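You operate a simulated robot arm through the tools that you are given. There is no shell and no other tool. Be economical: measure what you need, move in short steps, check, and stop when the job is done.

Carry out the task below with a simulated robot arm. There is one attempt and no reset: what you move stays moved.

TASK
Put things in order on the dining table top. At the end: the frozen pack (marked "SPINACH") from the dining table top stands on top of the yellow book (marked "GARDENS"); two of the small bottles from the dining table top are on the white plate on the dining table top; the clear glass from the dining table top stands where the frozen pack stood; whatever was shut is shut again. Leave all else as you found it, and nothing knocked over.

It is judged by the outcome, as a careful person would: the job done as asked, and still so three seconds after it is handed in. It fails if anything else is knocked over, pushed out of place, dropped, spilled or broken.

THE ROBOT
A 7-joint arm with a two-finger parallel gripper, fixed in place. Base frame: the origin is at the foot of the arm, x ahead of it, y to its left, z up; the work surface is at about z = 0. Lengths are in mm, angles in degrees, forces in N, time in s.
With the tool pointing down near the work surface it reaches from about 240 to 620 mm from the base axis. Its first joint turns from -66.0 to 66.0 degrees. Payload 2.6 kg.
Tool frame: the origin (TCP) lies between the finger pads and is the grasp point; the fingertips stand 30 mm ahead of it; z points along the fingers, y is the line along which they close. The gripper opens to 94 mm. The fingers are 28 mm wide and 10 mm thick; the gripper's body (50 by 96 mm) begins 55 mm behind the TCP.
Orientation is told as [roll, pitch, yaw] about the base's x, y, z axes, in that order, counted from this pose: with the fingers straight down and closing along the base's y, the tool's x points along the base's -x, its y along +y and its z along -z.

THE INTERFACE
- The arm moves only by the tool nudge_tool. Its argument "plan" is a list of rows, each a list of 6 numbers: the shift along the tool's x, y, z in mm, then the turn, a rotation vector about the tool's x, y, z in degrees. In form: [[dx, dy, dz, ax, ay, az], ...]. A call has 1 to 8 rows; each row is the pose to reach, as a shift and turn from the pose commanded when the call began, along the tool's axes at that moment. "claw" is the finger opening in mm, from 0 to 94, set as the call begins (left out, the last holds). A row lasts 0.2 s, in which the tool goes at most 50 mm and 8.6 degrees; a call with a longer step from one row to the next is refused whole, and so is a gripper value outside its range. A pose out of reach is approached as far as the arm can. The call stops where the force on the tool passes 40 N (or 10 N more than at its start, if that is more) or the arm is blocked; 0.2 s more then pass. The fingers move at their own pace (about 72 mm/s each) and stop on an object; they squeeze with about 44 N. The grip force told is the motor's: it shows also when the fingers shut on nothing. Time passes only in rows, and 0.2 s behind the last, so rows that repeat a pose let the fingers close. It gives the time, the measured TCP pose, the force on the tool (base axes), the opening and the grip force at its end, in the units of the frame above (readings bear some noise).
- Cameras (640 x 400 px; columns grow to the right, rows downward): "scene" is fixed at [41.9, 419.4, 577.6]; the picture's right is [-0.79, -0.62, 0.00], its down [-0.35, 0.45, -0.82] and it looks along [0.51, -0.64, -0.57] (base axes); focal length 214 px, centre (320, 200). "wrist" rides on the gripper at [-37, 0, -58] in the tool frame; the picture's right is [0.00, -1.00, 0.00], its down [0.97, 0.00, -0.24] and it looks along [0.24, 0.00, 0.97] (tool axes); focal length 218 px, centre (320, 200).
- capture(camera): a new picture of that camera. No time passes.
- measure_at(camera, pixels): for up to 12 pixels [column, row] of the newest picture of that camera ("zoom" is the newest enlarged one), the place [x, y, z] in the base frame of the surface seen there, good to about 2 mm, but the place of the scene camera against the robot may be out by one fixed shift of up to 25 mm in any direction. No time passes.
- enlarge(camera, box): a new picture of the part [left, top, right, bottom] of that camera's present view, enlarged. No time passes.
- hand_in(): hands the job in; it is judged then, once.

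Work in short steps. Measure before you move; look again where a grasp or a placing could have gone wrong, and mend it. You have 80 turns and 34 pictures in all, those below and enlarged ones among them. Open the gripper and draw the arm clear of the work before you hand the job in, unless the task says otherwise; then end with one line.

The tools are called by a JSON object that holds its "method" and its "body". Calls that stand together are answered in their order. nudge_tool: Moves the arm, as the interface text tells. Its arguments: {"type":"object","properties":{"plan":{"type":"array","items":{"type":"array","items":{"type":"number"}}},"claw":{"type":"number"}},"required":["plan"]} The other tools are called the same way: capture (camera) takes a picture; measure_at (camera, pixels) gives the place of the surface under pixels of a picture; enlarge (camera, box) takes an enlarged picture of a part of a camera's view; hand_in () hands the job in.

At the start:

```text
t: 0.0
tool_pos: [418.8, -84.0, 337.5]
orientation: [-0.1, 0.0, 0.1]
contact_force: [0.5, -0.1, 0.3]
gripper_width: 94.0
gripper_force: 0.0
```

scene: 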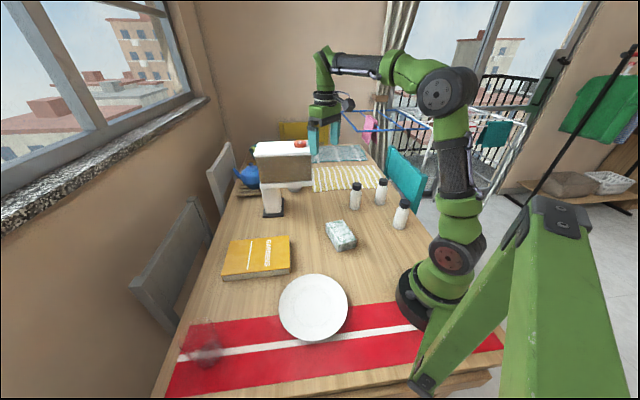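
wrist: 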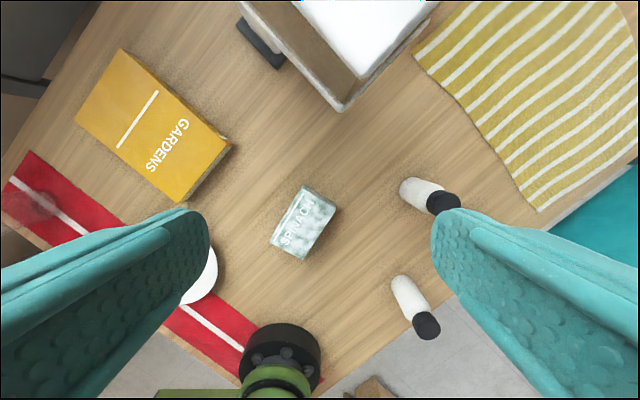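

The clear glass seems to be at about scene (207,345), and the bottles at (355,195), (381,190) and (401,213). I'll enlarge the key parts of the scene.

{"method": "enlarge", "body": {"camera": "scene", "box": [160, 220, 360, 400]}}

{"method": "enlarge", "body": {"camera": "scene", "box": [220, 110, 440, 260]}}

{"method": "measure_at", "body": {"camera": "wrist", "pixels": [[302, 225], [310, 185], [338, 205], [302, 262], [270, 243], [120, 50], [231, 146], [180, 203], [76, 122], [405, 190], [443, 203], [427, 326]]}}

```text
2.22 times, centred on (260, 310) of scene
```

zoom: 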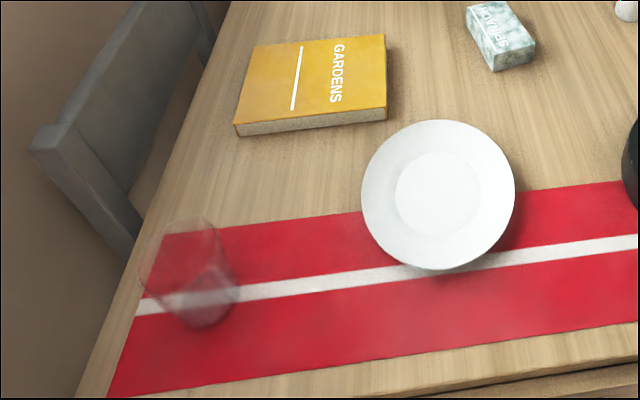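

```text
2.67 times, centred on (330, 185) of scene
```

zoom: 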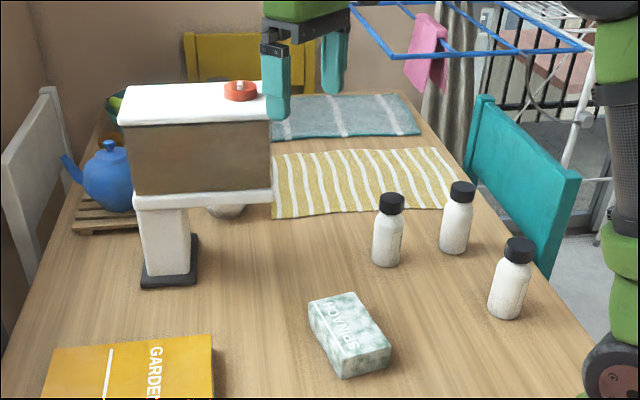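

```text
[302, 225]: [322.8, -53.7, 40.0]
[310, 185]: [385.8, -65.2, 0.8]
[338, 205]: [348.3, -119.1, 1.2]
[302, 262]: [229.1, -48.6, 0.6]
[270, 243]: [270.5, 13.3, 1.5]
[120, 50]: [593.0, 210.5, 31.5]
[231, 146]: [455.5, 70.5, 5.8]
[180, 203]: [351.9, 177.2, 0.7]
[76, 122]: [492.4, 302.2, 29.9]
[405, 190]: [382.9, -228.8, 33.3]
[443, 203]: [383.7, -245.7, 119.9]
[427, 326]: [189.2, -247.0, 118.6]
```

I'll measure the glass, bottles, plate and pack in the scene camera, to compare with the wrist readings.

{"method": "capture", "body": {"camera": "scene"}}

{"method": "measure_at", "body": {"camera": "scene", "pixels": [[355, 184], [382, 181], [402, 203], [338, 231], [313, 305], [313, 276], [313, 340], [279, 307], [348, 305], [289, 238], [229, 241], [222, 274]]}}

{"method": "measure_at", "body": {"camera": "scene", "pixels": [[205, 345], [208, 363], [206, 355], [202, 322], [195, 345], [216, 345], [326, 226], [348, 220], [356, 240], [336, 250], [290, 165], [272, 212]]}}

```text
29 pictures are left
```

scene: 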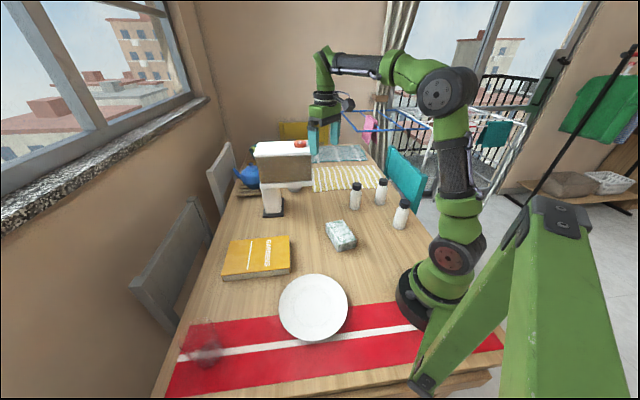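

```text
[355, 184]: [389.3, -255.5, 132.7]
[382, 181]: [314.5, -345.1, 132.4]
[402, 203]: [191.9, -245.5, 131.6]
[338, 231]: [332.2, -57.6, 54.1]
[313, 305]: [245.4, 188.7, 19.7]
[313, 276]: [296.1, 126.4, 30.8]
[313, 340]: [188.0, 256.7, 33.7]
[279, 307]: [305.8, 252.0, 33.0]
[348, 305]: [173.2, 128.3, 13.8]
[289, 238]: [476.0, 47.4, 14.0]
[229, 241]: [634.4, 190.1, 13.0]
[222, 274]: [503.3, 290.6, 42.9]
```

```text
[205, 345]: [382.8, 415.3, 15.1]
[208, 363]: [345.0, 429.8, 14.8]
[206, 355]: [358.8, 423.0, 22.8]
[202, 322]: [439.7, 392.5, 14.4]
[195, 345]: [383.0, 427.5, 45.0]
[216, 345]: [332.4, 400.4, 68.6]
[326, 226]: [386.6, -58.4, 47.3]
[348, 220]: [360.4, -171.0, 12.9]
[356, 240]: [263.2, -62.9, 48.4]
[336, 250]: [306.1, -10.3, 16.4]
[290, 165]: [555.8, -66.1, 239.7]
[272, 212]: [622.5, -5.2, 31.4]
```

The scene camera reads about 13 mm too high in z. Next I move the open gripper above the pack for a close look.

{"method": "nudge_tool", "body": {"plan": [[30, 8, 35, 0, 0, 0], [60, 16, 70, 0, 0, 0], [85, 24, 105, 0, 0, 0], [104, 29, 137, 0, 0, 0], [104, 29, 137, 0, 0, 0]], "claw": 94}}

{"method": "capture", "body": {"camera": "wrist"}}

```text
t: 1.2
tool_pos: [314.5, -54.3, 201.0]
orientation: [0.0, -0.1, 0.0]
contact_force: [0.2, 0.2, 0.3]
gripper_width: 93.9
gripper_force: 0.0
```

```text
28 pictures are left
```

wrist: 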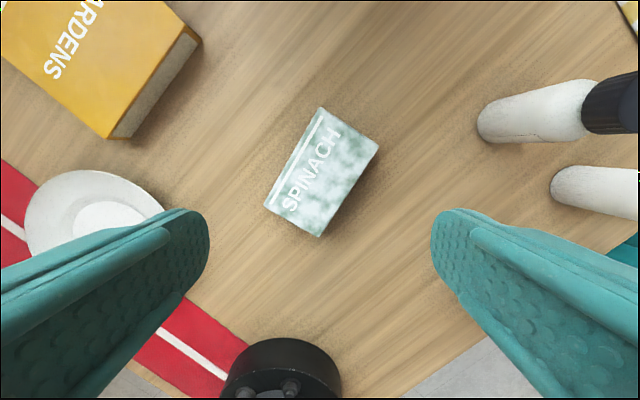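

{"method": "measure_at", "body": {"camera": "wrist", "pixels": [[326, 112], [374, 149], [319, 233], [270, 204], [322, 172], [350, 128], [295, 218], [298, 157], [346, 192], [300, 170], [283, 205], [305, 140]]}}

```text
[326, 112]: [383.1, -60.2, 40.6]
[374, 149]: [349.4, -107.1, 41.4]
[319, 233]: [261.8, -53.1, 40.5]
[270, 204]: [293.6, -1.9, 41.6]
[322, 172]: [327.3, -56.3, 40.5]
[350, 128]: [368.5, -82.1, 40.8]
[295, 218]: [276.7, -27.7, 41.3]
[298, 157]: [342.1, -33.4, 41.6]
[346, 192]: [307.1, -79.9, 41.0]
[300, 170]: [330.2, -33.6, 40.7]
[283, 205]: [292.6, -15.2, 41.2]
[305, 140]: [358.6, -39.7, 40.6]
```

The top-face corners put the pack's centre at (322,-56) and its top at z≈41. Its short axis lies at about 57°, so I turn the tool +33° and descend to z≈36.

{"method": "nudge_tool", "body": {"plan": [[-2, 0, 20, 0, 0, 8.3], [-4, -1, 40, 0, 0, 16.6], [-6, -1, 60, 0, 0, 25], [-7.4, -1.3, 80, 0, 0, 33], [-7.4, -1.3, 110, 0, 0, 33], [-7.4, -1.3, 135, 0, 0, 33], [-7.4, -1.3, 155, 0, 0, 33], [-7.4, -1.3, 165, 0, 0, 33]]}}

{"method": "capture", "body": {"camera": "wrist"}}

```text
t: 3.0
tool_pos: [322.2, -55.7, 34.5]
orientation: [0.0, 0.0, -33.1]
contact_force: [0.7, -0.4, -0.2]
gripper_width: 93.9
gripper_force: 0.1
```

```text
27 pictures are left
```

wrist: 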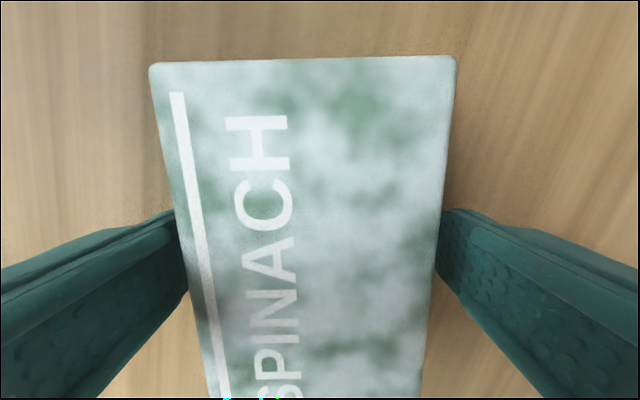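

The pack sits between the fingers, turned about 2° anticlockwise. I trim the yaw and close.

{"method": "nudge_tool", "body": {"plan": [[0, 0, 0, 0, 0, -2], [0, 0, 0, 0, 0, -2], [0, 0, 0, 0, 0, -2], [0, 0, 0, 0, 0, -2]], "claw": 40}}

```text
t: 4.0
tool_pos: [321.5, -55.2, 36.4]
orientation: [0.0, 0.0, -31.1]
contact_force: [0.1, -0.2, 1.1]
gripper_width: 74.3
gripper_force: 43.8
```

The opening reads 74 mm, where I expected about 60. I look before lifting.

{"method": "capture", "body": {"camera": "wrist"}}

```text
26 pictures are left
```

wrist: 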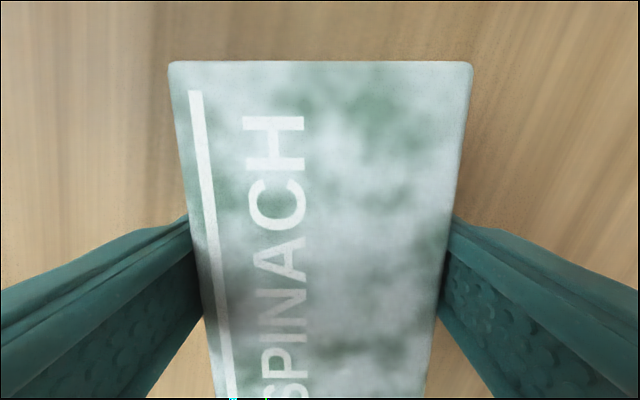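

The pack is centred and gripped. I lift it straight up.

{"method": "nudge_tool", "body": {"plan": [[0, 0, -10, 0, 0, 0], [0, 0, -30, 0, 0, 0], [0, 0, -65, 0, 0, 0], [0, 0, -105, 0, 0, 0], [0, 0, -145, 0, 0, 0], [0, 0, -145, 0, 0, 0]]}}

{"method": "capture", "body": {"camera": "wrist"}}

{"method": "measure_at", "body": {"camera": "scene", "pixels": [[286, 238], [290, 266], [226, 272], [232, 242], [260, 255]]}}

```text
t: 5.4
tool_pos: [320.6, -57.9, 180.5]
orientation: [-0.1, 0.0, -31.0]
contact_force: [-0.9, -0.3, -0.1]
gripper_width: 39.8
gripper_force: 0.0
```

```text
25 pictures are left
```

wrist: 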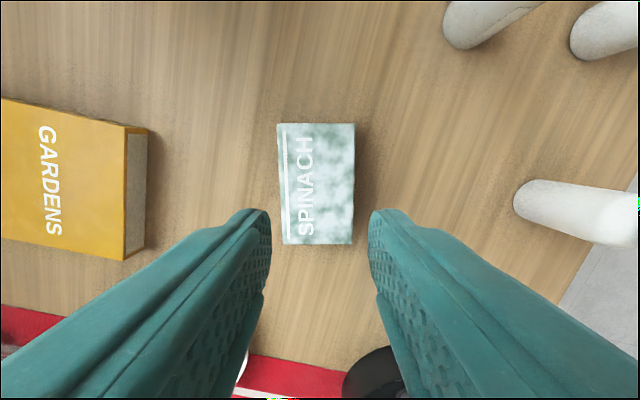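

```text
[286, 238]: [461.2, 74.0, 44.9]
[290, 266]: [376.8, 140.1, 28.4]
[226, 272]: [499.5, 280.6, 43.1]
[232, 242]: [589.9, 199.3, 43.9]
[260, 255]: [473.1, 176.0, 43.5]
```

The pack slipped out and seems still to stand in place. I'll measure it and view it enlarged.

{"method": "enlarge", "body": {"camera": "wrist", "box": [240, 100, 400, 260]}}

{"method": "measure_at", "body": {"camera": "wrist", "pixels": [[279, 126], [353, 126], [350, 241], [286, 243], [276, 180], [278, 180], [282, 180], [353, 180], [355, 180], [357, 180], [318, 122], [318, 125]]}}

```text
2.50 times, centred on (320, 180) of wrist
```

zoom: 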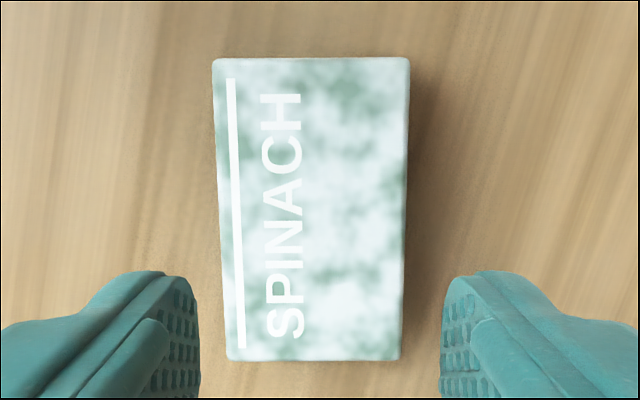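

```text
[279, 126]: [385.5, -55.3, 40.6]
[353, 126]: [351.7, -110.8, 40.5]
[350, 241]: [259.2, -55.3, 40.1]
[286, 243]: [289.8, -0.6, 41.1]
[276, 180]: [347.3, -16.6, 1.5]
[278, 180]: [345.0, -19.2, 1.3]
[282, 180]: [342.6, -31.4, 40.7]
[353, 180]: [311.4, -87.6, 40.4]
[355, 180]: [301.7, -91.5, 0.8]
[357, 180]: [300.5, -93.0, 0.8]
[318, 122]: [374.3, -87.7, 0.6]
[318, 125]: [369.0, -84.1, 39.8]
```

The pack is still in place, about 65 mm wide. I reopen, go back down slightly lower, and close fully this time to get a firmer hold, then check the reading.

{"method": "nudge_tool", "body": {"plan": [[0, 0, 0, 0, 0, 0], [0, 0, 0, 0, 0, 0], [0, 0, 35, 0, 0, 0.5], [0, 0, 75, 0, 0, 0.5], [0, 1, 110, 0, 0, 0.5], [0, 1, 135, 0, 0, 0.5], [0, 1, 147, 0, 0, 0.5], [0, 1, 147, 0, 0, 0.5]], "claw": 94}}

{"method": "nudge_tool", "body": {"plan": [[0, 0, 0, 0, 0, 0], [0, 0, 0, 0, 0, 0], [0, 0, 0, 0, 0, 0], [0, 0, 0, 0, 0, 0], [0, 0, 0, 0, 0, 0]], "claw": 0}}

{"method": "nudge_tool", "body": {"plan": [[0, 0, -2, 0, 0, 0], [0, 0, -4, 0, 0, 0], [0, 0, -6, 0, 0, 0], [0, 0, -8, 0, 0, 0]]}}

{"method": "capture", "body": {"camera": "wrist"}}

```text
t: 7.2
tool_pos: [323.8, -54.7, 33.9]
orientation: [0.1, 0.0, -31.4]
contact_force: [-1.0, 0.4, -0.5]
gripper_width: 93.8
gripper_force: 0.1
```

```text
t: 8.4
tool_pos: [325.5, -55.9, 34.6]
orientation: [0.0, 0.0, -31.5]
contact_force: [-0.4, -0.5, 0.4]
gripper_width: 74.2
gripper_force: 44.1
```

```text
t: 9.4
tool_pos: [322.3, -55.7, 41.1]
orientation: [0.0, 0.0, -31.5]
contact_force: [-0.1, -0.1, -4.0]
gripper_width: 74.3
gripper_force: 43.8
```

```text
23 pictures are left
```

wrist: 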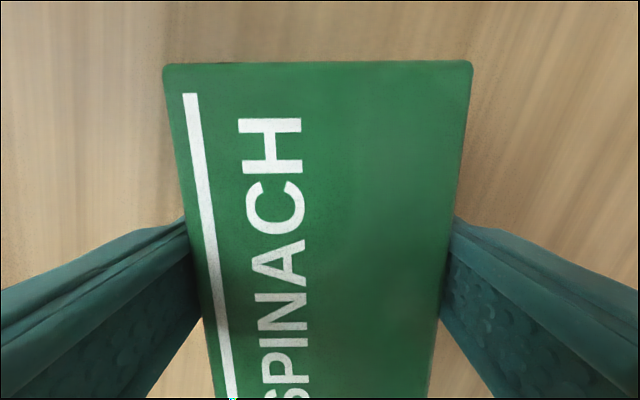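

The frost has come off, and the tool carries about 4 N, so the pack is lifting. I keep lifting gently.

{"method": "nudge_tool", "body": {"plan": [[0, 0, -6, 0, 0, 0], [0, 0, -14, 0, 0, 0], [0, 0, -24, 0, 0, 0], [0, 0, -36, 0, 0, 0], [0, 0, -50, 0, 0, 0], [0, 0, -64, 0, 0, 0], [0, 0, -76, 0, 0, 0], [0, 0, -84, 0, 0, 0]]}}

```text
t: 11.2
tool_pos: [323.5, -54.8, 126.3]
orientation: [0.0, 0.0, -31.4]
contact_force: [0.5, 0.2, -2.8]
gripper_width: 74.4
gripper_force: 43.3
```

It's held. I measure the overhead box near the path, go up a little toward the book, and view the book.

{"method": "measure_at", "body": {"camera": "scene", "pixels": [[263, 184], [310, 180], [310, 155], [258, 157], [262, 145], [305, 144], [268, 215], [248, 177]]}}

{"method": "nudge_tool", "body": {"plan": [[0, 0, -12, 0, 0, 0], [-8, 12, -25, 0, 0, 0], [-16, 35, -38, 0, 0, 0], [-20, 60, -45, 0, 0, 0], [-22, 80, -45, 0, 0, 0], [-22, 80, -45, 0, 0, 0]]}}

{"method": "capture", "body": {"camera": "wrist"}}

```text
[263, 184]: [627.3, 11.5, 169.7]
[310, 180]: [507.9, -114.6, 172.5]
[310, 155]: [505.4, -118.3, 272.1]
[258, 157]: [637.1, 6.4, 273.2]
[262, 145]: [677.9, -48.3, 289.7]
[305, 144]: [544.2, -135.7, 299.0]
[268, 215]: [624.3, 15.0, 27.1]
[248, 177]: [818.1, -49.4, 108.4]
```

```text
t: 12.6
tool_pos: [381.5, 2.2, 170.7]
orientation: [0.0, 0.0, -31.6]
contact_force: [0.4, -0.3, -2.9]
gripper_width: 74.0
gripper_force: 44.6
```

```text
22 pictures are left
```

wrist: 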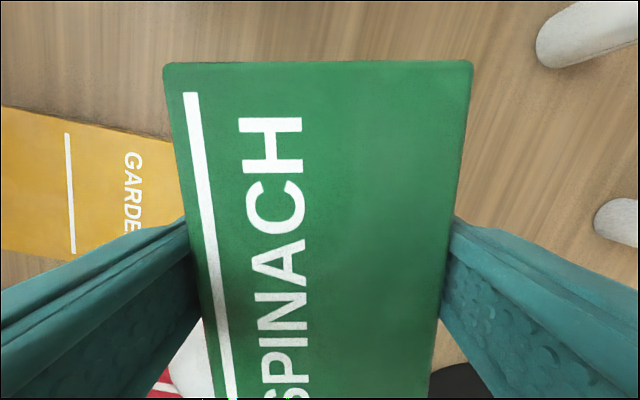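

{"method": "measure_at", "body": {"camera": "wrist", "pixels": [[4, 112], [100, 128], [168, 143], [4, 246], [60, 256], [66, 190], [130, 200], [4, 108], [170, 215]]}}

```text
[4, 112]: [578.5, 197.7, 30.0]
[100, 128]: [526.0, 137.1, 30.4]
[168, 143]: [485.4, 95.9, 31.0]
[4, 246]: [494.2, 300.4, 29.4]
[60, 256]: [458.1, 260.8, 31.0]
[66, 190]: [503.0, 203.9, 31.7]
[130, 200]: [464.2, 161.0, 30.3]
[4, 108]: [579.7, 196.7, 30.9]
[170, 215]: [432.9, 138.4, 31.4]
```

The book's top is at z≈30.5, with its centre near (475,188) and its long axis at 46°. I carry the pack over it, turning 12.5° to square it.

{"method": "nudge_tool", "body": {"plan": [[1, 20, 0, 0, 0, 2], [4, 55, 0, 0, 0, 4], [8, 95, 0, 0, 0, 7], [12, 140, 0, 0, 0, 10], [15, 180, 0, 0, 0, 12], [17, 200, 0, 0, 0, 12.5], [17.3, 207.5, 0, 0, 0, 12.5], [17.3, 207.5, 0, 0, 0, 12.5]]}}

{"method": "capture", "body": {"camera": "wrist"}}

```text
t: 14.4
tool_pos: [478.1, 188.5, 170.9]
orientation: [0.0, 0.1, -44.0]
contact_force: [-0.2, -0.3, -3.0]
gripper_width: 74.3
gripper_force: 44.3
```

```text
21 pictures are left
```

wrist: 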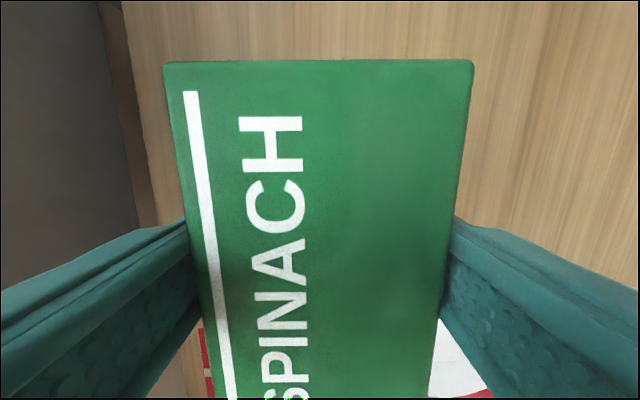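

The book lies hidden behind the pack, as the sizes suggest. I descend toward contact at TCP z≈65, slowing at the end.

{"method": "nudge_tool", "body": {"plan": [[0, 0, 20, 0, 0, 0], [0, 0, 45, 0, 0, 0], [0, 0, 70, 0, 0, 0], [0, 0, 88, 0, 0, 0], [0, 0, 98, 0, 0, 0], [0, 0, 102, 0, 0, 0], [0, 0, 104.5, 0, 0, 0], [0, 0, 104.5, 0, 0, 0]]}}

{"method": "capture", "body": {"camera": "wrist"}}

```text
t: 16.2
tool_pos: [478.2, 188.6, 66.1]
orientation: [0.0, 0.0, -44.0]
contact_force: [0.7, -0.4, -2.4]
gripper_width: 74.2
gripper_force: 43.6
```

```text
20 pictures are left
```

wrist: 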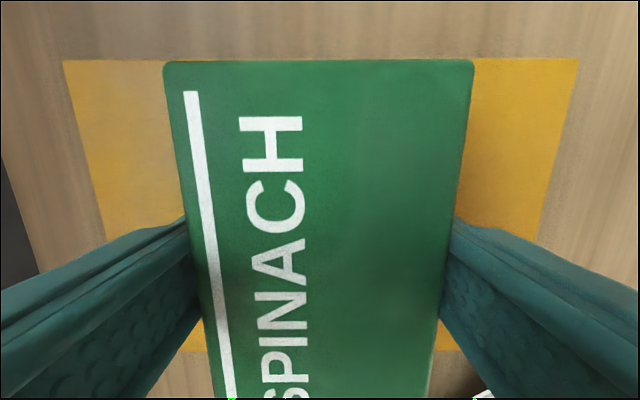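

{"method": "measure_at", "body": {"camera": "wrist", "pixels": [[120, 64], [520, 64], [195, 346], [445, 346], [320, 66], [70, 64], [572, 64]]}}

```text
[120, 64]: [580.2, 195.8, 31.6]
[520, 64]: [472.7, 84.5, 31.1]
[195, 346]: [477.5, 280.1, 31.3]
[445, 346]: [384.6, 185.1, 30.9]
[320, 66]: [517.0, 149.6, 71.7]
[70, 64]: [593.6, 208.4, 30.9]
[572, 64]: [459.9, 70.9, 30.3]
```

The pack is centred on the book. I lower the last 2 mm and check the load before releasing.

{"method": "nudge_tool", "body": {"plan": [[0, 0, 1, 0, 0, 0], [0, 0, 2, 0, 0, 0], [0, 0, 2, 0, 0, 0]]}}

```text
t: 17.0
tool_pos: [477.2, 187.3, 64.9]
orientation: [0.0, 0.0, -43.9]
contact_force: [-1.4, -0.4, 0.4]
gripper_width: 74.2
gripper_force: 44.4
```

The load has gone from the tool, so the pack rests on the book. I open and go straight up.

{"method": "nudge_tool", "body": {"plan": [[0, 0, 0, 0, 0, 0], [0, 0, 0, 0, 0, 0], [0, 0, -15, 0, 0, 0], [0, 0, -45, 0, 0, 0], [0, 0, -90, 0, 0, 0], [0, 0, -135, 0, 0, 0], [0, 0, -170, 0, 0, 0], [0, 0, -170, 0, 0, 0]], "claw": 94}}

{"method": "capture", "body": {"camera": "wrist"}}

```text
t: 18.8
tool_pos: [476.6, 185.8, 232.5]
orientation: [0.0, 0.0, -44.1]
contact_force: [0.0, 0.1, 0.6]
gripper_width: 94.2
gripper_force: 0.0
```

```text
19 pictures are left
```

wrist: 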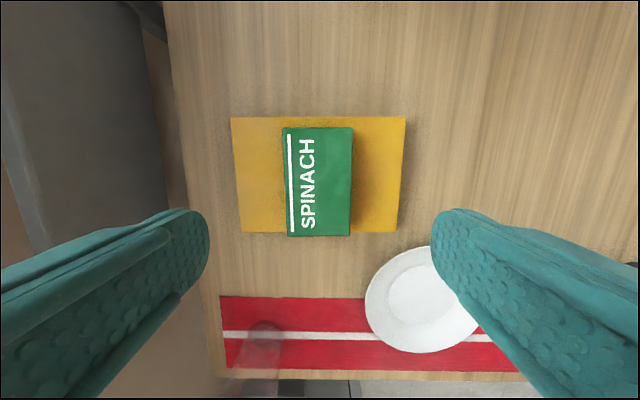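

The pack stands well. I measure the plate rim and the glass (265,345) from here.

{"method": "measure_at", "body": {"camera": "wrist", "pixels": [[265, 326], [265, 350], [250, 362], [280, 340], [265, 330], [368, 300], [418, 248], [418, 350], [390, 260], [420, 295], [222, 300], [225, 365]]}}

```text
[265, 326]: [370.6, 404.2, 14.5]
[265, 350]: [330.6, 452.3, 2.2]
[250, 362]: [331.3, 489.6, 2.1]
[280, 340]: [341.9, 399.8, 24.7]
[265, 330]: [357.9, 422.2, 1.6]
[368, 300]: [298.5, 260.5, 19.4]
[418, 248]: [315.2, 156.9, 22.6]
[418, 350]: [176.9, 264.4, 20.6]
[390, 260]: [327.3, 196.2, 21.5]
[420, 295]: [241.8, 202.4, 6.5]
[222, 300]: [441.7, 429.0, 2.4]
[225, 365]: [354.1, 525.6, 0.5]
```

The plate centre is near (245,208), and its inner floor is at z≈6. I move over the glass near (358,415) at a safe height to see it better.

{"method": "nudge_tool", "body": {"plan": [[34, 13, 0, 0, 0, 0], [75, 28, 0, 0, 0, 0], [118, 44, 0, 0, 0, 0], [160, 60, 0, 0, 0, 0], [195, 73, 0, 0, 0, 0], [217, 82, 10, 0, 0, 0], [217, 82, 10, 0, 0, 0]]}}

{"method": "capture", "body": {"camera": "wrist"}}

```text
t: 20.4
tool_pos: [376.2, 399.2, 223.5]
orientation: [0.0, -0.1, -44.0]
contact_force: [0.7, 0.4, 0.6]
gripper_width: 93.8
gripper_force: 0.0
```

```text
18 pictures are left
```

wrist: 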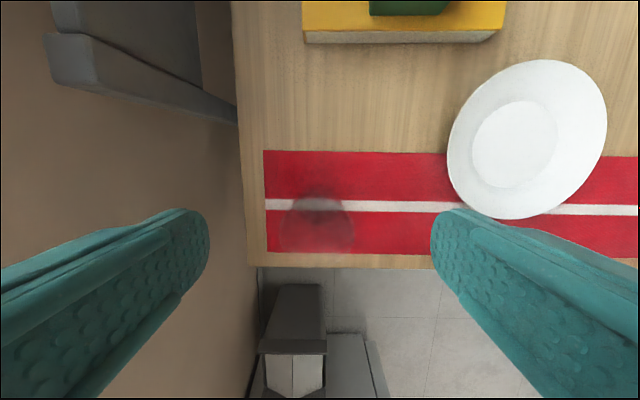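

{"method": "enlarge", "body": {"camera": "wrist", "box": [250, 150, 390, 270]}}

```text
3.33 times, centred on (320, 210) of wrist
```

zoom: 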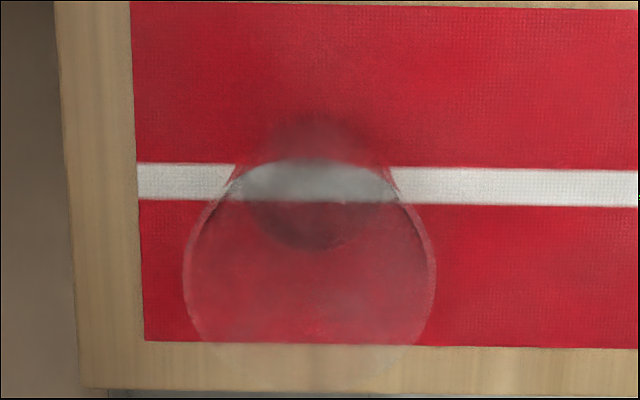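

The glass base appears centred near zoom (315,180) and its rim near (310,280). That gives a position of about (350,427), height ≈100 and rim ⌀≈66. I move directly above it, with the tips still above the rim, and check.

{"method": "nudge_tool", "body": {"plan": [[15, 1, 0, 0, 0, 0], [38, 2, 10, 0, 0, 0], [38, 2, 40, 0, 0, 0], [38, 2, 70, 0, 0, 0], [38, 2, 70, 0, 0, 0]]}}

{"method": "enlarge", "body": {"camera": "wrist", "box": [160, 120, 480, 320]}}

{"method": "enlarge", "body": {"camera": "scene", "box": [140, 260, 300, 400]}}

```text
t: 21.6
tool_pos: [351.4, 424.8, 154.8]
orientation: [0.0, 0.0, -44.0]
contact_force: [-0.9, -0.4, -0.3]
gripper_width: 93.9
gripper_force: 0.1
```

```text
2.00 times, centred on (320, 220) of wrist
```

zoom: 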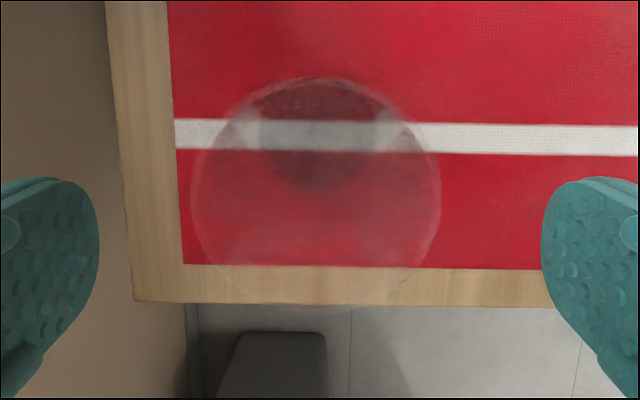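

```text
2.86 times, centred on (220, 330) of scene
```

zoom: 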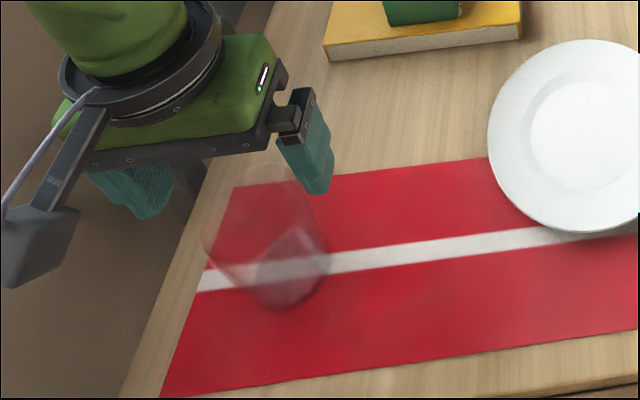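

The rim centre (zoom 317,192) is midway between the fingers. I descend to TCP z≈62.

{"method": "nudge_tool", "body": {"plan": [[-1, 0, 15, 0, 0, 0], [-1, 0, 30, 0, 0, 0], [-1, 0, 48, 0, 0, 0], [-1, 0, 65, 0, 0, 0], [-1, 0, 80, 0, 0, 0], [-1, 0, 92, 0, 0, 0], [-1, 0, 92, 0, 0, 0]]}}

{"method": "capture", "body": {"camera": "wrist"}}

```text
t: 23.2
tool_pos: [353.6, 423.2, 62.2]
orientation: [0.2, 0.0, -44.0]
contact_force: [-0.1, -0.4, -0.1]
gripper_width: 93.9
gripper_force: 0.1
```

```text
14 pictures are left
```

wrist: 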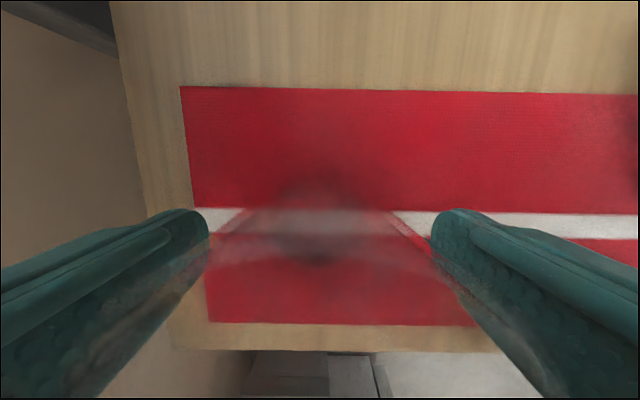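

The fingers straddle the glass. I close in small stages, to keep the squeeze on the glass modest.

{"method": "nudge_tool", "body": {"plan": [[0, 0, 0, 0, 0, 0], [0, 0, 0, 0, 0, 0]], "claw": 72}}

{"method": "nudge_tool", "body": {"plan": [[0, 0, 0, 0, 0, 0], [0, 0, 0, 0, 0, 0]], "claw": 66}}

{"method": "nudge_tool", "body": {"plan": [[0, 0, 0, 0, 0, 0], [0, 0, 0, 0, 0, 0]], "claw": 60}}

```text
t: 23.8
tool_pos: [353.6, 423.2, 61.8]
orientation: [0.0, 0.0, -44.0]
contact_force: [0.5, 0.3, -0.2]
gripper_width: 72.1
gripper_force: 0.0
```

```text
t: 24.4
tool_pos: [352.8, 423.9, 62.4]
orientation: [0.0, 0.0, -44.1]
contact_force: [0.4, 0.6, 0.0]
gripper_width: 69.7
gripper_force: 44.4
```

```text
t: 25.0
tool_pos: [352.3, 422.6, 62.2]
orientation: [0.0, -0.1, -44.0]
contact_force: [0.4, 0.1, 1.4]
gripper_width: 69.9
gripper_force: 43.7
```

Gripped at 69.8 mm. I lift gently.

{"method": "nudge_tool", "body": {"plan": [[0, 0, -3, 0, 0, 0], [0, 0, -7, 0, 0, 0], [0, 0, -14, 0, 0, 0], [0, 0, -24, 0, 0, 0], [0, 0, -36, 0, 0, 0], [0, 0, -48, 0, 0, 0], [0, 0, -56, 0, 0, 0], [0, 0, -58, 0, 0, 0]], "claw": 60}}

{"method": "capture", "body": {"camera": "scene"}}

```text
t: 26.8
tool_pos: [352.5, 424.3, 119.3]
orientation: [0.0, -0.1, -44.0]
contact_force: [-0.3, -0.8, -2.0]
gripper_width: 69.8
gripper_force: 43.4
```

```text
13 pictures are left
```

scene: 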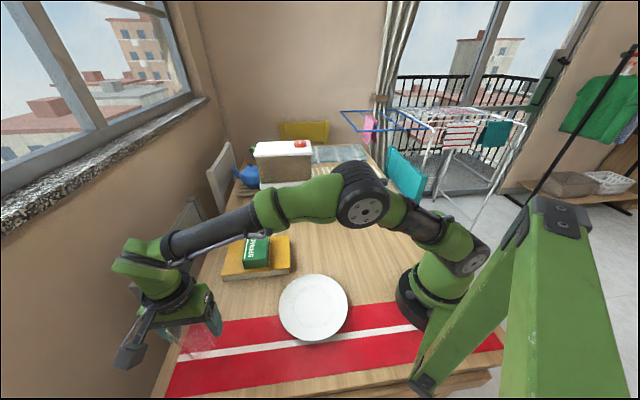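

The glass is held. I raise it and carry it toward the pack's old spot at (321.5,-55.5), passing well above everything.

{"method": "nudge_tool", "body": {"plan": [[0, 0, -20, 0, 0, 0], [0, 0, -45, 0, 0, 0], [-13, -15, -60, 0, 0, 0], [-38, -45, -65, 0, 0, 0], [-68, -80, -65, 0, 0, 0], [-98, -115, -65, 0, 0, 0], [-128, -151, -65, 0, 0, 0], [-150, -177, -65, 0, 0, 0]]}}

{"method": "nudge_tool", "body": {"plan": [[-20, -23, 0, 0, 0, 0], [-47, -55, 0, 0, 0, 0], [-77, -90, 0, 0, 0, 0], [-105, -123, 0, 0, 0, 0], [-130, -153, 0, 0, 0, 0], [-150, -177, 0, 0, 0, 0], [-161, -189.5, 0, 0, 0, 0], [-161, -189.5, 0, 0, 0, 0]]}}

{"method": "capture", "body": {"camera": "wrist"}}

```text
t: 28.6
tool_pos: [339.6, 191.0, 186.3]
orientation: [-0.1, -0.1, -44.0]
contact_force: [0.4, 0.2, -1.7]
gripper_width: 69.4
gripper_force: 44.3
```

```text
t: 30.4
tool_pos: [320.2, -54.4, 184.6]
orientation: [-0.1, 0.0, -44.0]
contact_force: [0.4, -0.3, -2.3]
gripper_width: 69.5
gripper_force: 44.2
```

```text
12 pictures are left
```

wrist: 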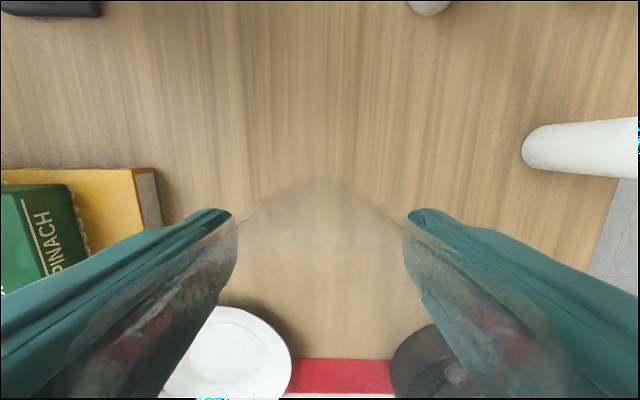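

The spot is clear. I lower the glass to just above contact (TCP z≈62, less the runner's thickness).

{"method": "nudge_tool", "body": {"plan": [[0, 0, 25, 0, 0, 0], [0, 0, 55, 0, 0, 0], [0, 0, 80, 0, 0, 0], [0, 0, 100, 0, 0, 0], [0, 0, 113, 0, 0, 0], [0, 0, 119, 0, 0, 0], [0, 0, 122, 0, 0, 0], [0, 0, 122, 0, 0, 0]]}}

{"method": "nudge_tool", "body": {"plan": [[0, 0, 0.7, 0, 0, 0], [0, 0, 1.4, 0, 0, 0], [0, 0, 1.4, 0, 0, 0]]}}

```text
t: 32.2
tool_pos: [320.9, -57.2, 62.1]
orientation: [0.0, -0.1, -44.1]
contact_force: [0.5, -0.1, -1.5]
gripper_width: 69.7
gripper_force: 43.6
```

```text
t: 33.0
tool_pos: [321.0, -54.9, 62.5]
orientation: [0.0, 0.1, -44.0]
contact_force: [1.3, -0.1, -1.7]
gripper_width: 69.7
gripper_force: 44.0
```

Still carrying about 1.7 N; I lower further in fine steps.

{"method": "nudge_tool", "body": {"plan": [[0, 0, 0.6, 0, 0, 0], [0, 0, 1.2, 0, 0, 0], [0, 0, 1.2, 0, 0, 0]]}}

{"method": "nudge_tool", "body": {"plan": [[0, 0, 0, 0, 0, 0], [0, 0, 0, 0, 0, 0]]}}

```text
t: 33.8
tool_pos: [321.5, -54.7, 61.4]
orientation: [0.1, 0.1, -44.0]
contact_force: [-4.1, 2.1, 13.6]
gripper_width: 69.4
gripper_force: 43.6
```

```text
t: 34.4
tool_pos: [320.6, -54.7, 61.0]
orientation: [0.1, 0.0, -44.0]
contact_force: [-3.7, 4.5, 16.6]
gripper_width: 70.0
gripper_force: 44.0
```

The glass is now firmly on the table. I ease off 0.6 mm, open, and rise straight up.

{"method": "nudge_tool", "body": {"plan": [[0, 0, -0.6, 0, 0, 0], [0, 0, -0.6, 0, 0, 0]]}}

{"method": "nudge_tool", "body": {"plan": [[0, 0, 0, 0, 0, 0], [0, 0, 0, 0, 0, 0], [0, 0, 0, 0, 0, 0], [0, 0, -15, 0, 0, 0], [0, 0, -40, 0, 0, 0], [0, 0, -80, 0, 0, 0], [0, 0, -120, 0, 0, 0], [0, 0, -150, 0, 0, 0]], "claw": 94}}

{"method": "capture", "body": {"camera": "wrist"}}

```text
t: 35.0
tool_pos: [320.6, -54.8, 62.5]
orientation: [0.0, -0.1, -44.0]
contact_force: [1.3, 2.3, 3.7]
gripper_width: 69.6
gripper_force: 43.9
```

```text
t: 36.8
tool_pos: [321.3, -54.3, 209.6]
orientation: [0.0, 0.1, -44.1]
contact_force: [-0.2, -0.9, 0.7]
gripper_width: 94.0
gripper_force: 0.1
```

```text
11 pictures are left
```

wrist: 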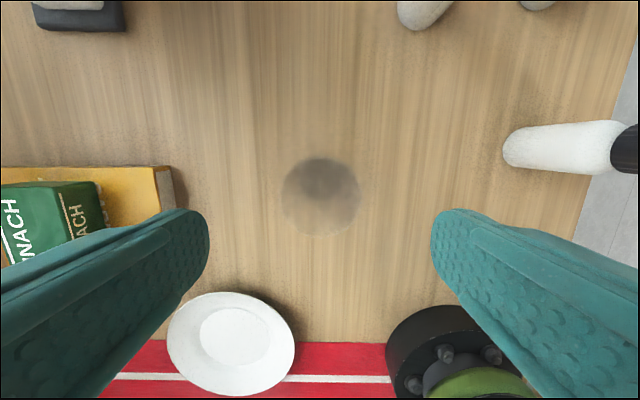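

The glass stands where the pack was. Next is the nearer bottle, at about (190,-247); I move above it at a safe height and look.

{"method": "nudge_tool", "body": {"plan": [[-5, -30, -15, 0, 0, 0], [-14, -75, -20, 0, 0, 0], [-22, -120, -20, 0, 0, 0], [-30, -165, -20, 0, 0, 0], [-37, -200, -20, 0, 0, 0], [-42, -225, -20, 0, 0, 0], [-42, -225, -20, 0, 0, 0]]}}

{"method": "capture", "body": {"camera": "wrist"}}

```text
t: 38.4
tool_pos: [194.7, -245.9, 230.7]
orientation: [0.0, 0.0, -43.9]
contact_force: [-0.6, 0.1, -0.6]
gripper_width: 93.9
gripper_force: 0.0
```

```text
10 pictures are left
```

wrist: 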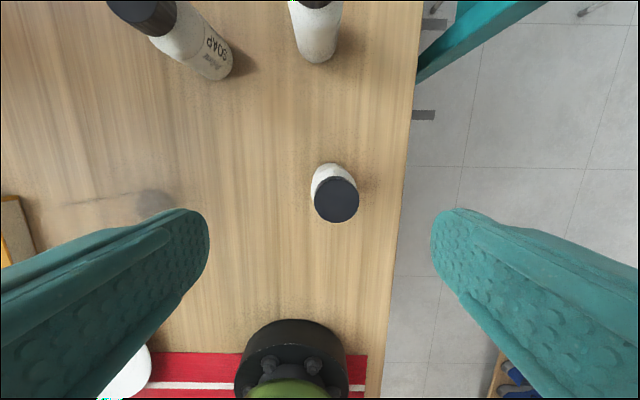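

{"method": "measure_at", "body": {"camera": "wrist", "pixels": [[337, 200], [317, 200], [356, 200], [337, 180], [337, 219], [320, 170], [215, 70], [229, 60], [205, 78], [316, 55], [302, 50], [333, 50]]}}

```text
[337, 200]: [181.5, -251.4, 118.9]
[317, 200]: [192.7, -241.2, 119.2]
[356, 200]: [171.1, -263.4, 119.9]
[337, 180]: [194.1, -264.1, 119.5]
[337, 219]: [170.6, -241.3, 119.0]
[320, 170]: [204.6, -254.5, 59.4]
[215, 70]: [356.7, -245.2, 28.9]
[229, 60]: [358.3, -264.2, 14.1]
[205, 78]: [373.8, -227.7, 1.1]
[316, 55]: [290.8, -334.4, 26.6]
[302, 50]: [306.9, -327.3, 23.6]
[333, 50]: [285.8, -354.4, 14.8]
```

The bottle's cap is centred at (182,-252) with its top at z≈119. I centre on it and descend to TCP z≈78, with the tips around the body.

{"method": "nudge_tool", "body": {"plan": [[4.7, -13, 10, 0, 0, 0], [4.7, -13, 40, 0, 0, 0], [4.7, -13, 70, 0, 0, 0], [4.7, -13, 100, 0, 0, 0], [4.7, -13, 125, 0, 0, 0], [4.7, -13, 143, 0, 0, 0], [4.7, -13, 152, 0, 0, 0], [4.7, -13, 152, 0, 0, 0]]}}

{"method": "nudge_tool", "body": {"plan": [[0, 0, 0, 0, 0, 0], [0, 0, 0, 0, 0, 0], [0, 0, 0, 0, 0, 0], [0, 0, 0, 0, 0, 0]], "claw": 30}}

```text
t: 40.2
tool_pos: [183.7, -253.6, 80.6]
orientation: [0.0, 0.0, -43.9]
contact_force: [-0.3, 0.3, 0.3]
gripper_width: 93.9
gripper_force: 0.0
```

```text
t: 41.2
tool_pos: [182.6, -252.6, 80.9]
orientation: [0.0, 0.0, -43.9]
contact_force: [-0.1, -0.1, -0.4]
gripper_width: 45.5
gripper_force: 44.3
```

Gripped at 45.5 mm. I lift gently to about z=215.

{"method": "nudge_tool", "body": {"plan": [[0, 0, -3, 0, 0, 0], [0, 0, -8, 0, 0, 0], [0, 0, -20, 0, 0, 0], [0, 0, -42, 0, 0, 0], [0, 0, -72, 0, 0, 0], [0, 0, -102, 0, 0, 0], [0, 0, -126, 0, 0, 0], [0, 0, -137, 0, 0, 0]]}}

{"method": "capture", "body": {"camera": "wrist"}}

```text
t: 43.0
tool_pos: [183.6, -251.8, 214.6]
orientation: [0.1, 0.0, -44.0]
contact_force: [-0.2, -0.1, -1.4]
gripper_width: 45.3
gripper_force: 44.4
```

```text
9 pictures are left
```

wrist: 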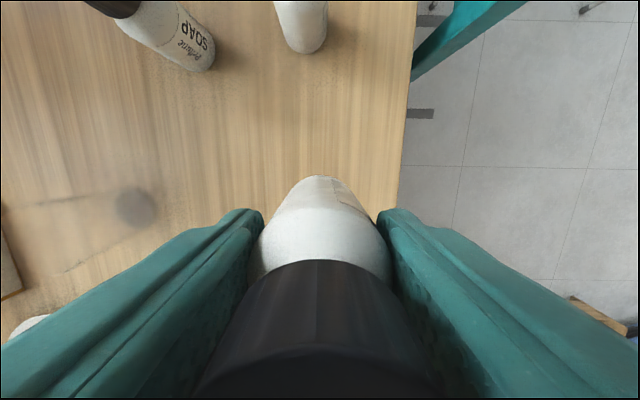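

The bottle is held. I detour out to (275,-60), away from the base, then look at the plate from there.

{"method": "nudge_tool", "body": {"plan": [[6, 18, 0, 0, 0, 0], [17, 50, 0, 0, 0, 0], [30, 90, 0, 0, 0, 0], [43, 130, 0, 0, 0, 0], [56, 168, 0, 0, 0, 0], [64, 192, 0, 0, 0, 0], [67.3, 202, 0, 0, 0, 0], [67.3, 202, 0, 0, 0, 0]]}}

{"method": "nudge_tool", "body": {"plan": [[-10, 20, 0, 0, 0, 0], [-25, 50, 0, 0, 0, 0], [-30, 80, 0, 0, 0, 0], [-30, 90, 0, 0, 0, 0], [-30, 90, 0, 0, 0, 0]]}}

{"method": "capture", "body": {"camera": "wrist"}}

```text
t: 44.8
tool_pos: [275.0, -61.0, 215.5]
orientation: [0.0, 0.1, -44.0]
contact_force: [0.1, 0.6, -1.4]
gripper_width: 45.5
gripper_force: 44.5
```

```text
t: 46.0
tool_pos: [358.8, -16.5, 216.2]
orientation: [0.1, 0.0, -44.0]
contact_force: [-0.4, 0.1, -0.8]
gripper_width: 45.3
gripper_force: 44.2
```

```text
8 pictures are left
```

wrist: 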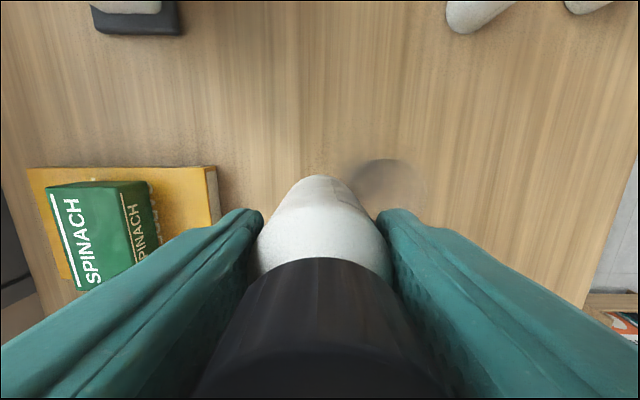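

The plate is out of view here, but earlier wrist views agree on its centre at ≈(242,198), floor z≈6.5 and floor radius ≈50. I'll stand the bottles 24 mm either side of the centre; first I go above (259,181).

{"method": "nudge_tool", "body": {"plan": [[20, 7, 0, 0, 0, 0], [55, 19, 0, 0, 0, 0], [95, 33, 0, 0, 0, 0], [135, 47, 0, 0, 0, 0], [172, 60, 0, 0, 0, 0], [198, 69, 0, 0, 0, 0], [209, 72.6, 0, 0, 0, 0], [209, 72.6, 0, 0, 0, 0]]}}

{"method": "nudge_tool", "body": {"plan": [[0, 0, 25, 0, 0, 0], [0, 0, 55, 0, 0, 0], [0, 0, 80, 0, 0, 0], [0, 0, 100, 0, 0, 0], [0, 0, 110, 0, 0, 0], [0, 0, 110, 0, 0, 0]]}}

{"method": "capture", "body": {"camera": "scene"}}

```text
t: 47.8
tool_pos: [258.4, 182.8, 215.7]
orientation: [0.0, 0.0, -44.0]
contact_force: [-0.6, -0.4, -2.3]
gripper_width: 45.5
gripper_force: 44.1
```

```text
t: 49.2
tool_pos: [259.9, 181.2, 104.4]
orientation: [0.0, 0.0, -44.0]
contact_force: [0.0, -0.1, -1.2]
gripper_width: 45.2
gripper_force: 44.1
```

```text
7 pictures are left
```

scene: 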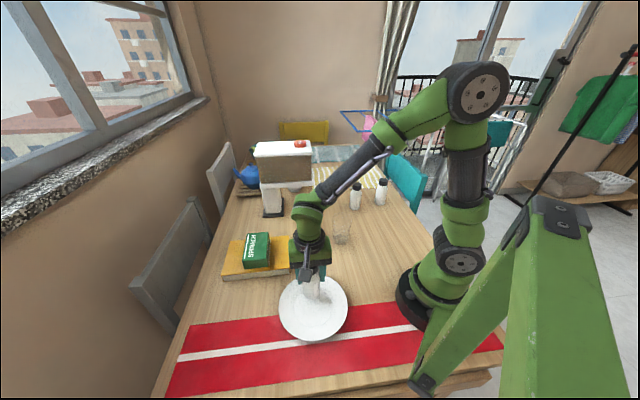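

The bottle hangs above the plate's floor. I lower it to about contact (TCP z≈86) in fine steps, watching the force.

{"method": "nudge_tool", "body": {"plan": [[0, 0, 6, 0, 0, 0], [0, 0, 11, 0, 0, 0], [0, 0, 14, 0, 0, 0], [0, 0, 16, 0, 0, 0], [0, 0, 16, 0, 0, 0]]}}

{"method": "nudge_tool", "body": {"plan": [[0, 0, 0.8, 0, 0, 0], [0, 0, 1.5, 0, 0, 0], [0, 0, 1.5, 0, 0, 0]]}}

```text
t: 50.4
tool_pos: [258.1, 181.2, 87.9]
orientation: [0.0, 0.1, -44.0]
contact_force: [-0.2, 0.7, -0.8]
gripper_width: 45.0
gripper_force: 44.4
```

```text
t: 51.2
tool_pos: [259.3, 180.8, 87.8]
orientation: [0.1, -0.1, -44.1]
contact_force: [-0.1, 0.4, -0.8]
gripper_width: 45.1
gripper_force: 44.4
```

{"method": "nudge_tool", "body": {"plan": [[0, 0, 0.6, 0, 0, 0], [0, 0, 1.2, 0, 0, 0], [0, 0, 1.2, 0, 0, 0]]}}

```text
t: 52.0
tool_pos: [258.6, 181.3, 87.4]
orientation: [0.1, -0.1, -44.0]
contact_force: [-0.1, -0.2, -0.8]
gripper_width: 45.3
gripper_force: 43.9
```

{"method": "nudge_tool", "body": {"plan": [[0, 0, 0.6, 0, 0, 0], [0, 0, 1.2, 0, 0, 0], [0, 0, 1.2, 0, 0, 0]]}}

```text
t: 52.8
tool_pos: [259.1, 181.5, 86.4]
orientation: [0.2, 0.0, -44.0]
contact_force: [-2.3, 2.5, 14.1]
gripper_width: 44.9
gripper_force: 44.1
```

Contact (14 N). I ease off 0.6 mm, release and rise.

{"method": "nudge_tool", "body": {"plan": [[0, 0, -0.6, 0, 0, 0], [0, 0, -0.6, 0, 0, 0]]}}

{"method": "nudge_tool", "body": {"plan": [[0, 0, 0, 0, 0, 0], [0, 0, 0, 0, 0, 0], [0, 0, 0, 0, 0, 0], [0, 0, -15, 0, 0, 0], [0, 0, -45, 0, 0, 0], [0, 0, -90, 0, 0, 0], [0, 0, -130, 0, 0, 0], [0, 0, -145, 0, 0, 0]], "claw": 94}}

{"method": "capture", "body": {"camera": "wrist"}}

```text
t: 53.4
tool_pos: [259.3, 180.0, 86.8]
orientation: [0.0, -0.1, -44.0]
contact_force: [0.1, 3.1, 3.0]
gripper_width: 45.3
gripper_force: 44.3
```

```text
t: 55.2
tool_pos: [258.9, 180.4, 231.6]
orientation: [0.0, 0.0, -44.1]
contact_force: [-0.2, 0.4, 1.3]
gripper_width: 93.9
gripper_force: 0.0
```

```text
6 pictures are left
```

wrist: 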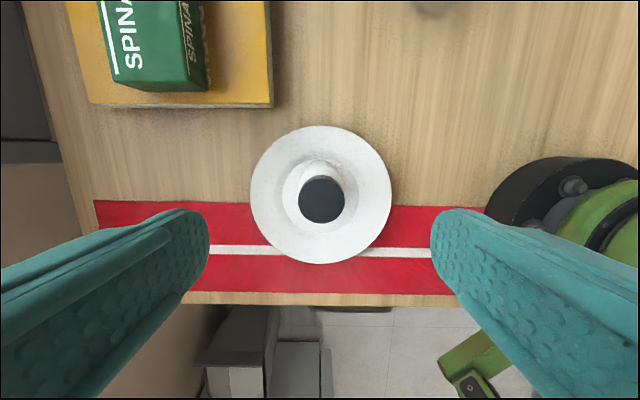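

The bottle stands upright on the plate floor, about 25 mm off centre as planned. The second slot will be at ≈(223,215). Now I go to the second bottle near (385,-246).

{"method": "nudge_tool", "body": {"plan": [[-25, -14, 0, 0, 0, 0], [-60, -34, 0, 0, 0, 0], [-98, -55, 0, 0, 0, 0], [-137, -77, 0, 0, 0, 0], [-175, -99, 0, 0, 0, 0], [-210, -119, 0, 0, 0, 0], [-230, -130, 0, 0, 0, 0]]}}

{"method": "nudge_tool", "body": {"plan": [[-20, -11, 0, 0, 0, 0], [-50, -28, 0, 0, 0, 0], [-85, -48, 0, 0, 0, 0], [-120, -68, 0, 0, 0, 0], [-145, -82, 0, 0, 0, 0], [-156, -88, 0, 0, 0, 0], [-156, -88, 0, 0, 0, 0]]}}

{"method": "capture", "body": {"camera": "wrist"}}

```text
t: 56.8
tool_pos: [335.4, -71.8, 230.5]
orientation: [0.1, -0.1, -44.0]
contact_force: [0.0, -0.5, -0.2]
gripper_width: 93.9
gripper_force: 0.0
```

```text
t: 58.4
tool_pos: [385.9, -243.7, 228.9]
orientation: [0.0, -0.1, -44.1]
contact_force: [0.2, -0.3, -0.2]
gripper_width: 94.0
gripper_force: 0.1
```

```text
5 pictures are left
```

wrist: 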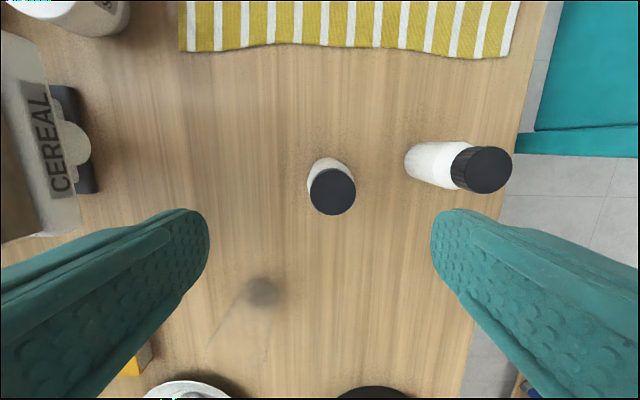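

{"method": "measure_at", "body": {"camera": "wrist", "pixels": [[333, 192], [313, 192], [353, 192], [333, 171], [333, 212], [485, 170], [465, 170], [485, 190], [430, 165], [430, 184]]}}

```text
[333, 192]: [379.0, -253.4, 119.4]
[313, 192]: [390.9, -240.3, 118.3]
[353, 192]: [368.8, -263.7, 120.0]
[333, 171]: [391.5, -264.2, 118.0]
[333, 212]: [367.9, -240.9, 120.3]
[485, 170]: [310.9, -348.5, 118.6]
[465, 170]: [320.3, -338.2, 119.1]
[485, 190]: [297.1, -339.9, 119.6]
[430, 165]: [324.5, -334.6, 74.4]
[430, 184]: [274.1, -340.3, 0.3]
```

The bottle is at (379.5,-252) and the neighbour at (310,-347), which leaves the right finger about 39 mm clear. I descend and grip.

{"method": "nudge_tool", "body": {"plan": [[-1.4, -10.6, 10, 0, 0, 0], [-1.4, -10.6, 40, 0, 0, 0], [-1.4, -10.6, 70, 0, 0, 0], [-1.4, -10.6, 100, 0, 0, 0], [-1.4, -10.6, 125, 0, 0, 0], [-1.4, -10.6, 142, 0, 0, 0], [-1.4, -10.6, 150, 0, 0, 0], [-1.4, -10.6, 150, 0, 0, 0]]}}

{"method": "nudge_tool", "body": {"plan": [[0, 0, 0, 0, 0, 0], [0, 0, 0, 0, 0, 0], [0, 0, 0, 0, 0, 0], [0, 0, 0, 0, 0, 0]], "claw": 30}}

{"method": "nudge_tool", "body": {"plan": [[0, 0, -3, 0, 0, 0], [0, 0, -8, 0, 0, 0], [0, 0, -20, 0, 0, 0], [0, 0, -42, 0, 0, 0], [0, 0, -72, 0, 0, 0], [0, 0, -102, 0, 0, 0], [0, 0, -126, 0, 0, 0], [0, 0, -137, 0, 0, 0]]}}

```text
t: 60.2
tool_pos: [380.8, -252.5, 80.8]
orientation: [0.0, 0.0, -43.9]
contact_force: [1.5, 0.4, -0.1]
gripper_width: 93.9
gripper_force: 0.1
```

```text
t: 61.2
tool_pos: [380.8, -252.3, 81.4]
orientation: [-0.1, 0.1, -43.9]
contact_force: [-0.7, -0.4, 1.3]
gripper_width: 44.2
gripper_force: 43.0
```

```text
t: 63.0
tool_pos: [381.2, -253.4, 221.4]
orientation: [0.0, 0.0, -44.0]
contact_force: [1.1, -0.4, -1.8]
gripper_width: 44.3
gripper_force: 44.3
```

It's held (load ≈1.8 N). I raise it a bit more and carry it toward (223,215).

{"method": "nudge_tool", "body": {"plan": [[10, 5, -10, 0, 0, 0], [35, 18, -20, 0, 0, 0], [72, 37, -22, 0, 0, 0], [112, 58, -22, 0, 0, 0], [152, 79, -22, 0, 0, 0], [190, 98, -22, 0, 0, 0], [222, 115, -22, 0, 0, 0], [240, 124, -22, 0, 0, 0]]}}

{"method": "nudge_tool", "body": {"plan": [[18, 9, 0, 0, 0, 0], [52, 27, 0, 0, 0, 0], [90, 47, 0, 0, 0, 0], [128, 66, 0, 0, 0, 0], [162, 84, 0, 0, 0, 0], [186, 96, 0, 0, 0, 0], [198.9, 102.7, 0, 0, 0, 0], [198.9, 102.7, 0, 0, 0, 0]]}}

```text
t: 64.8
tool_pos: [292.4, 2.6, 241.0]
orientation: [0.0, 0.0, -43.9]
contact_force: [-0.1, 1.0, -1.3]
gripper_width: 44.2
gripper_force: 44.0
```

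```text
t: 66.6
tool_pos: [221.9, 216.3, 240.7]
orientation: [0.0, 0.0, -44.0]
contact_force: [0.3, -0.3, -1.2]
gripper_width: 44.2
gripper_force: 44.5
```

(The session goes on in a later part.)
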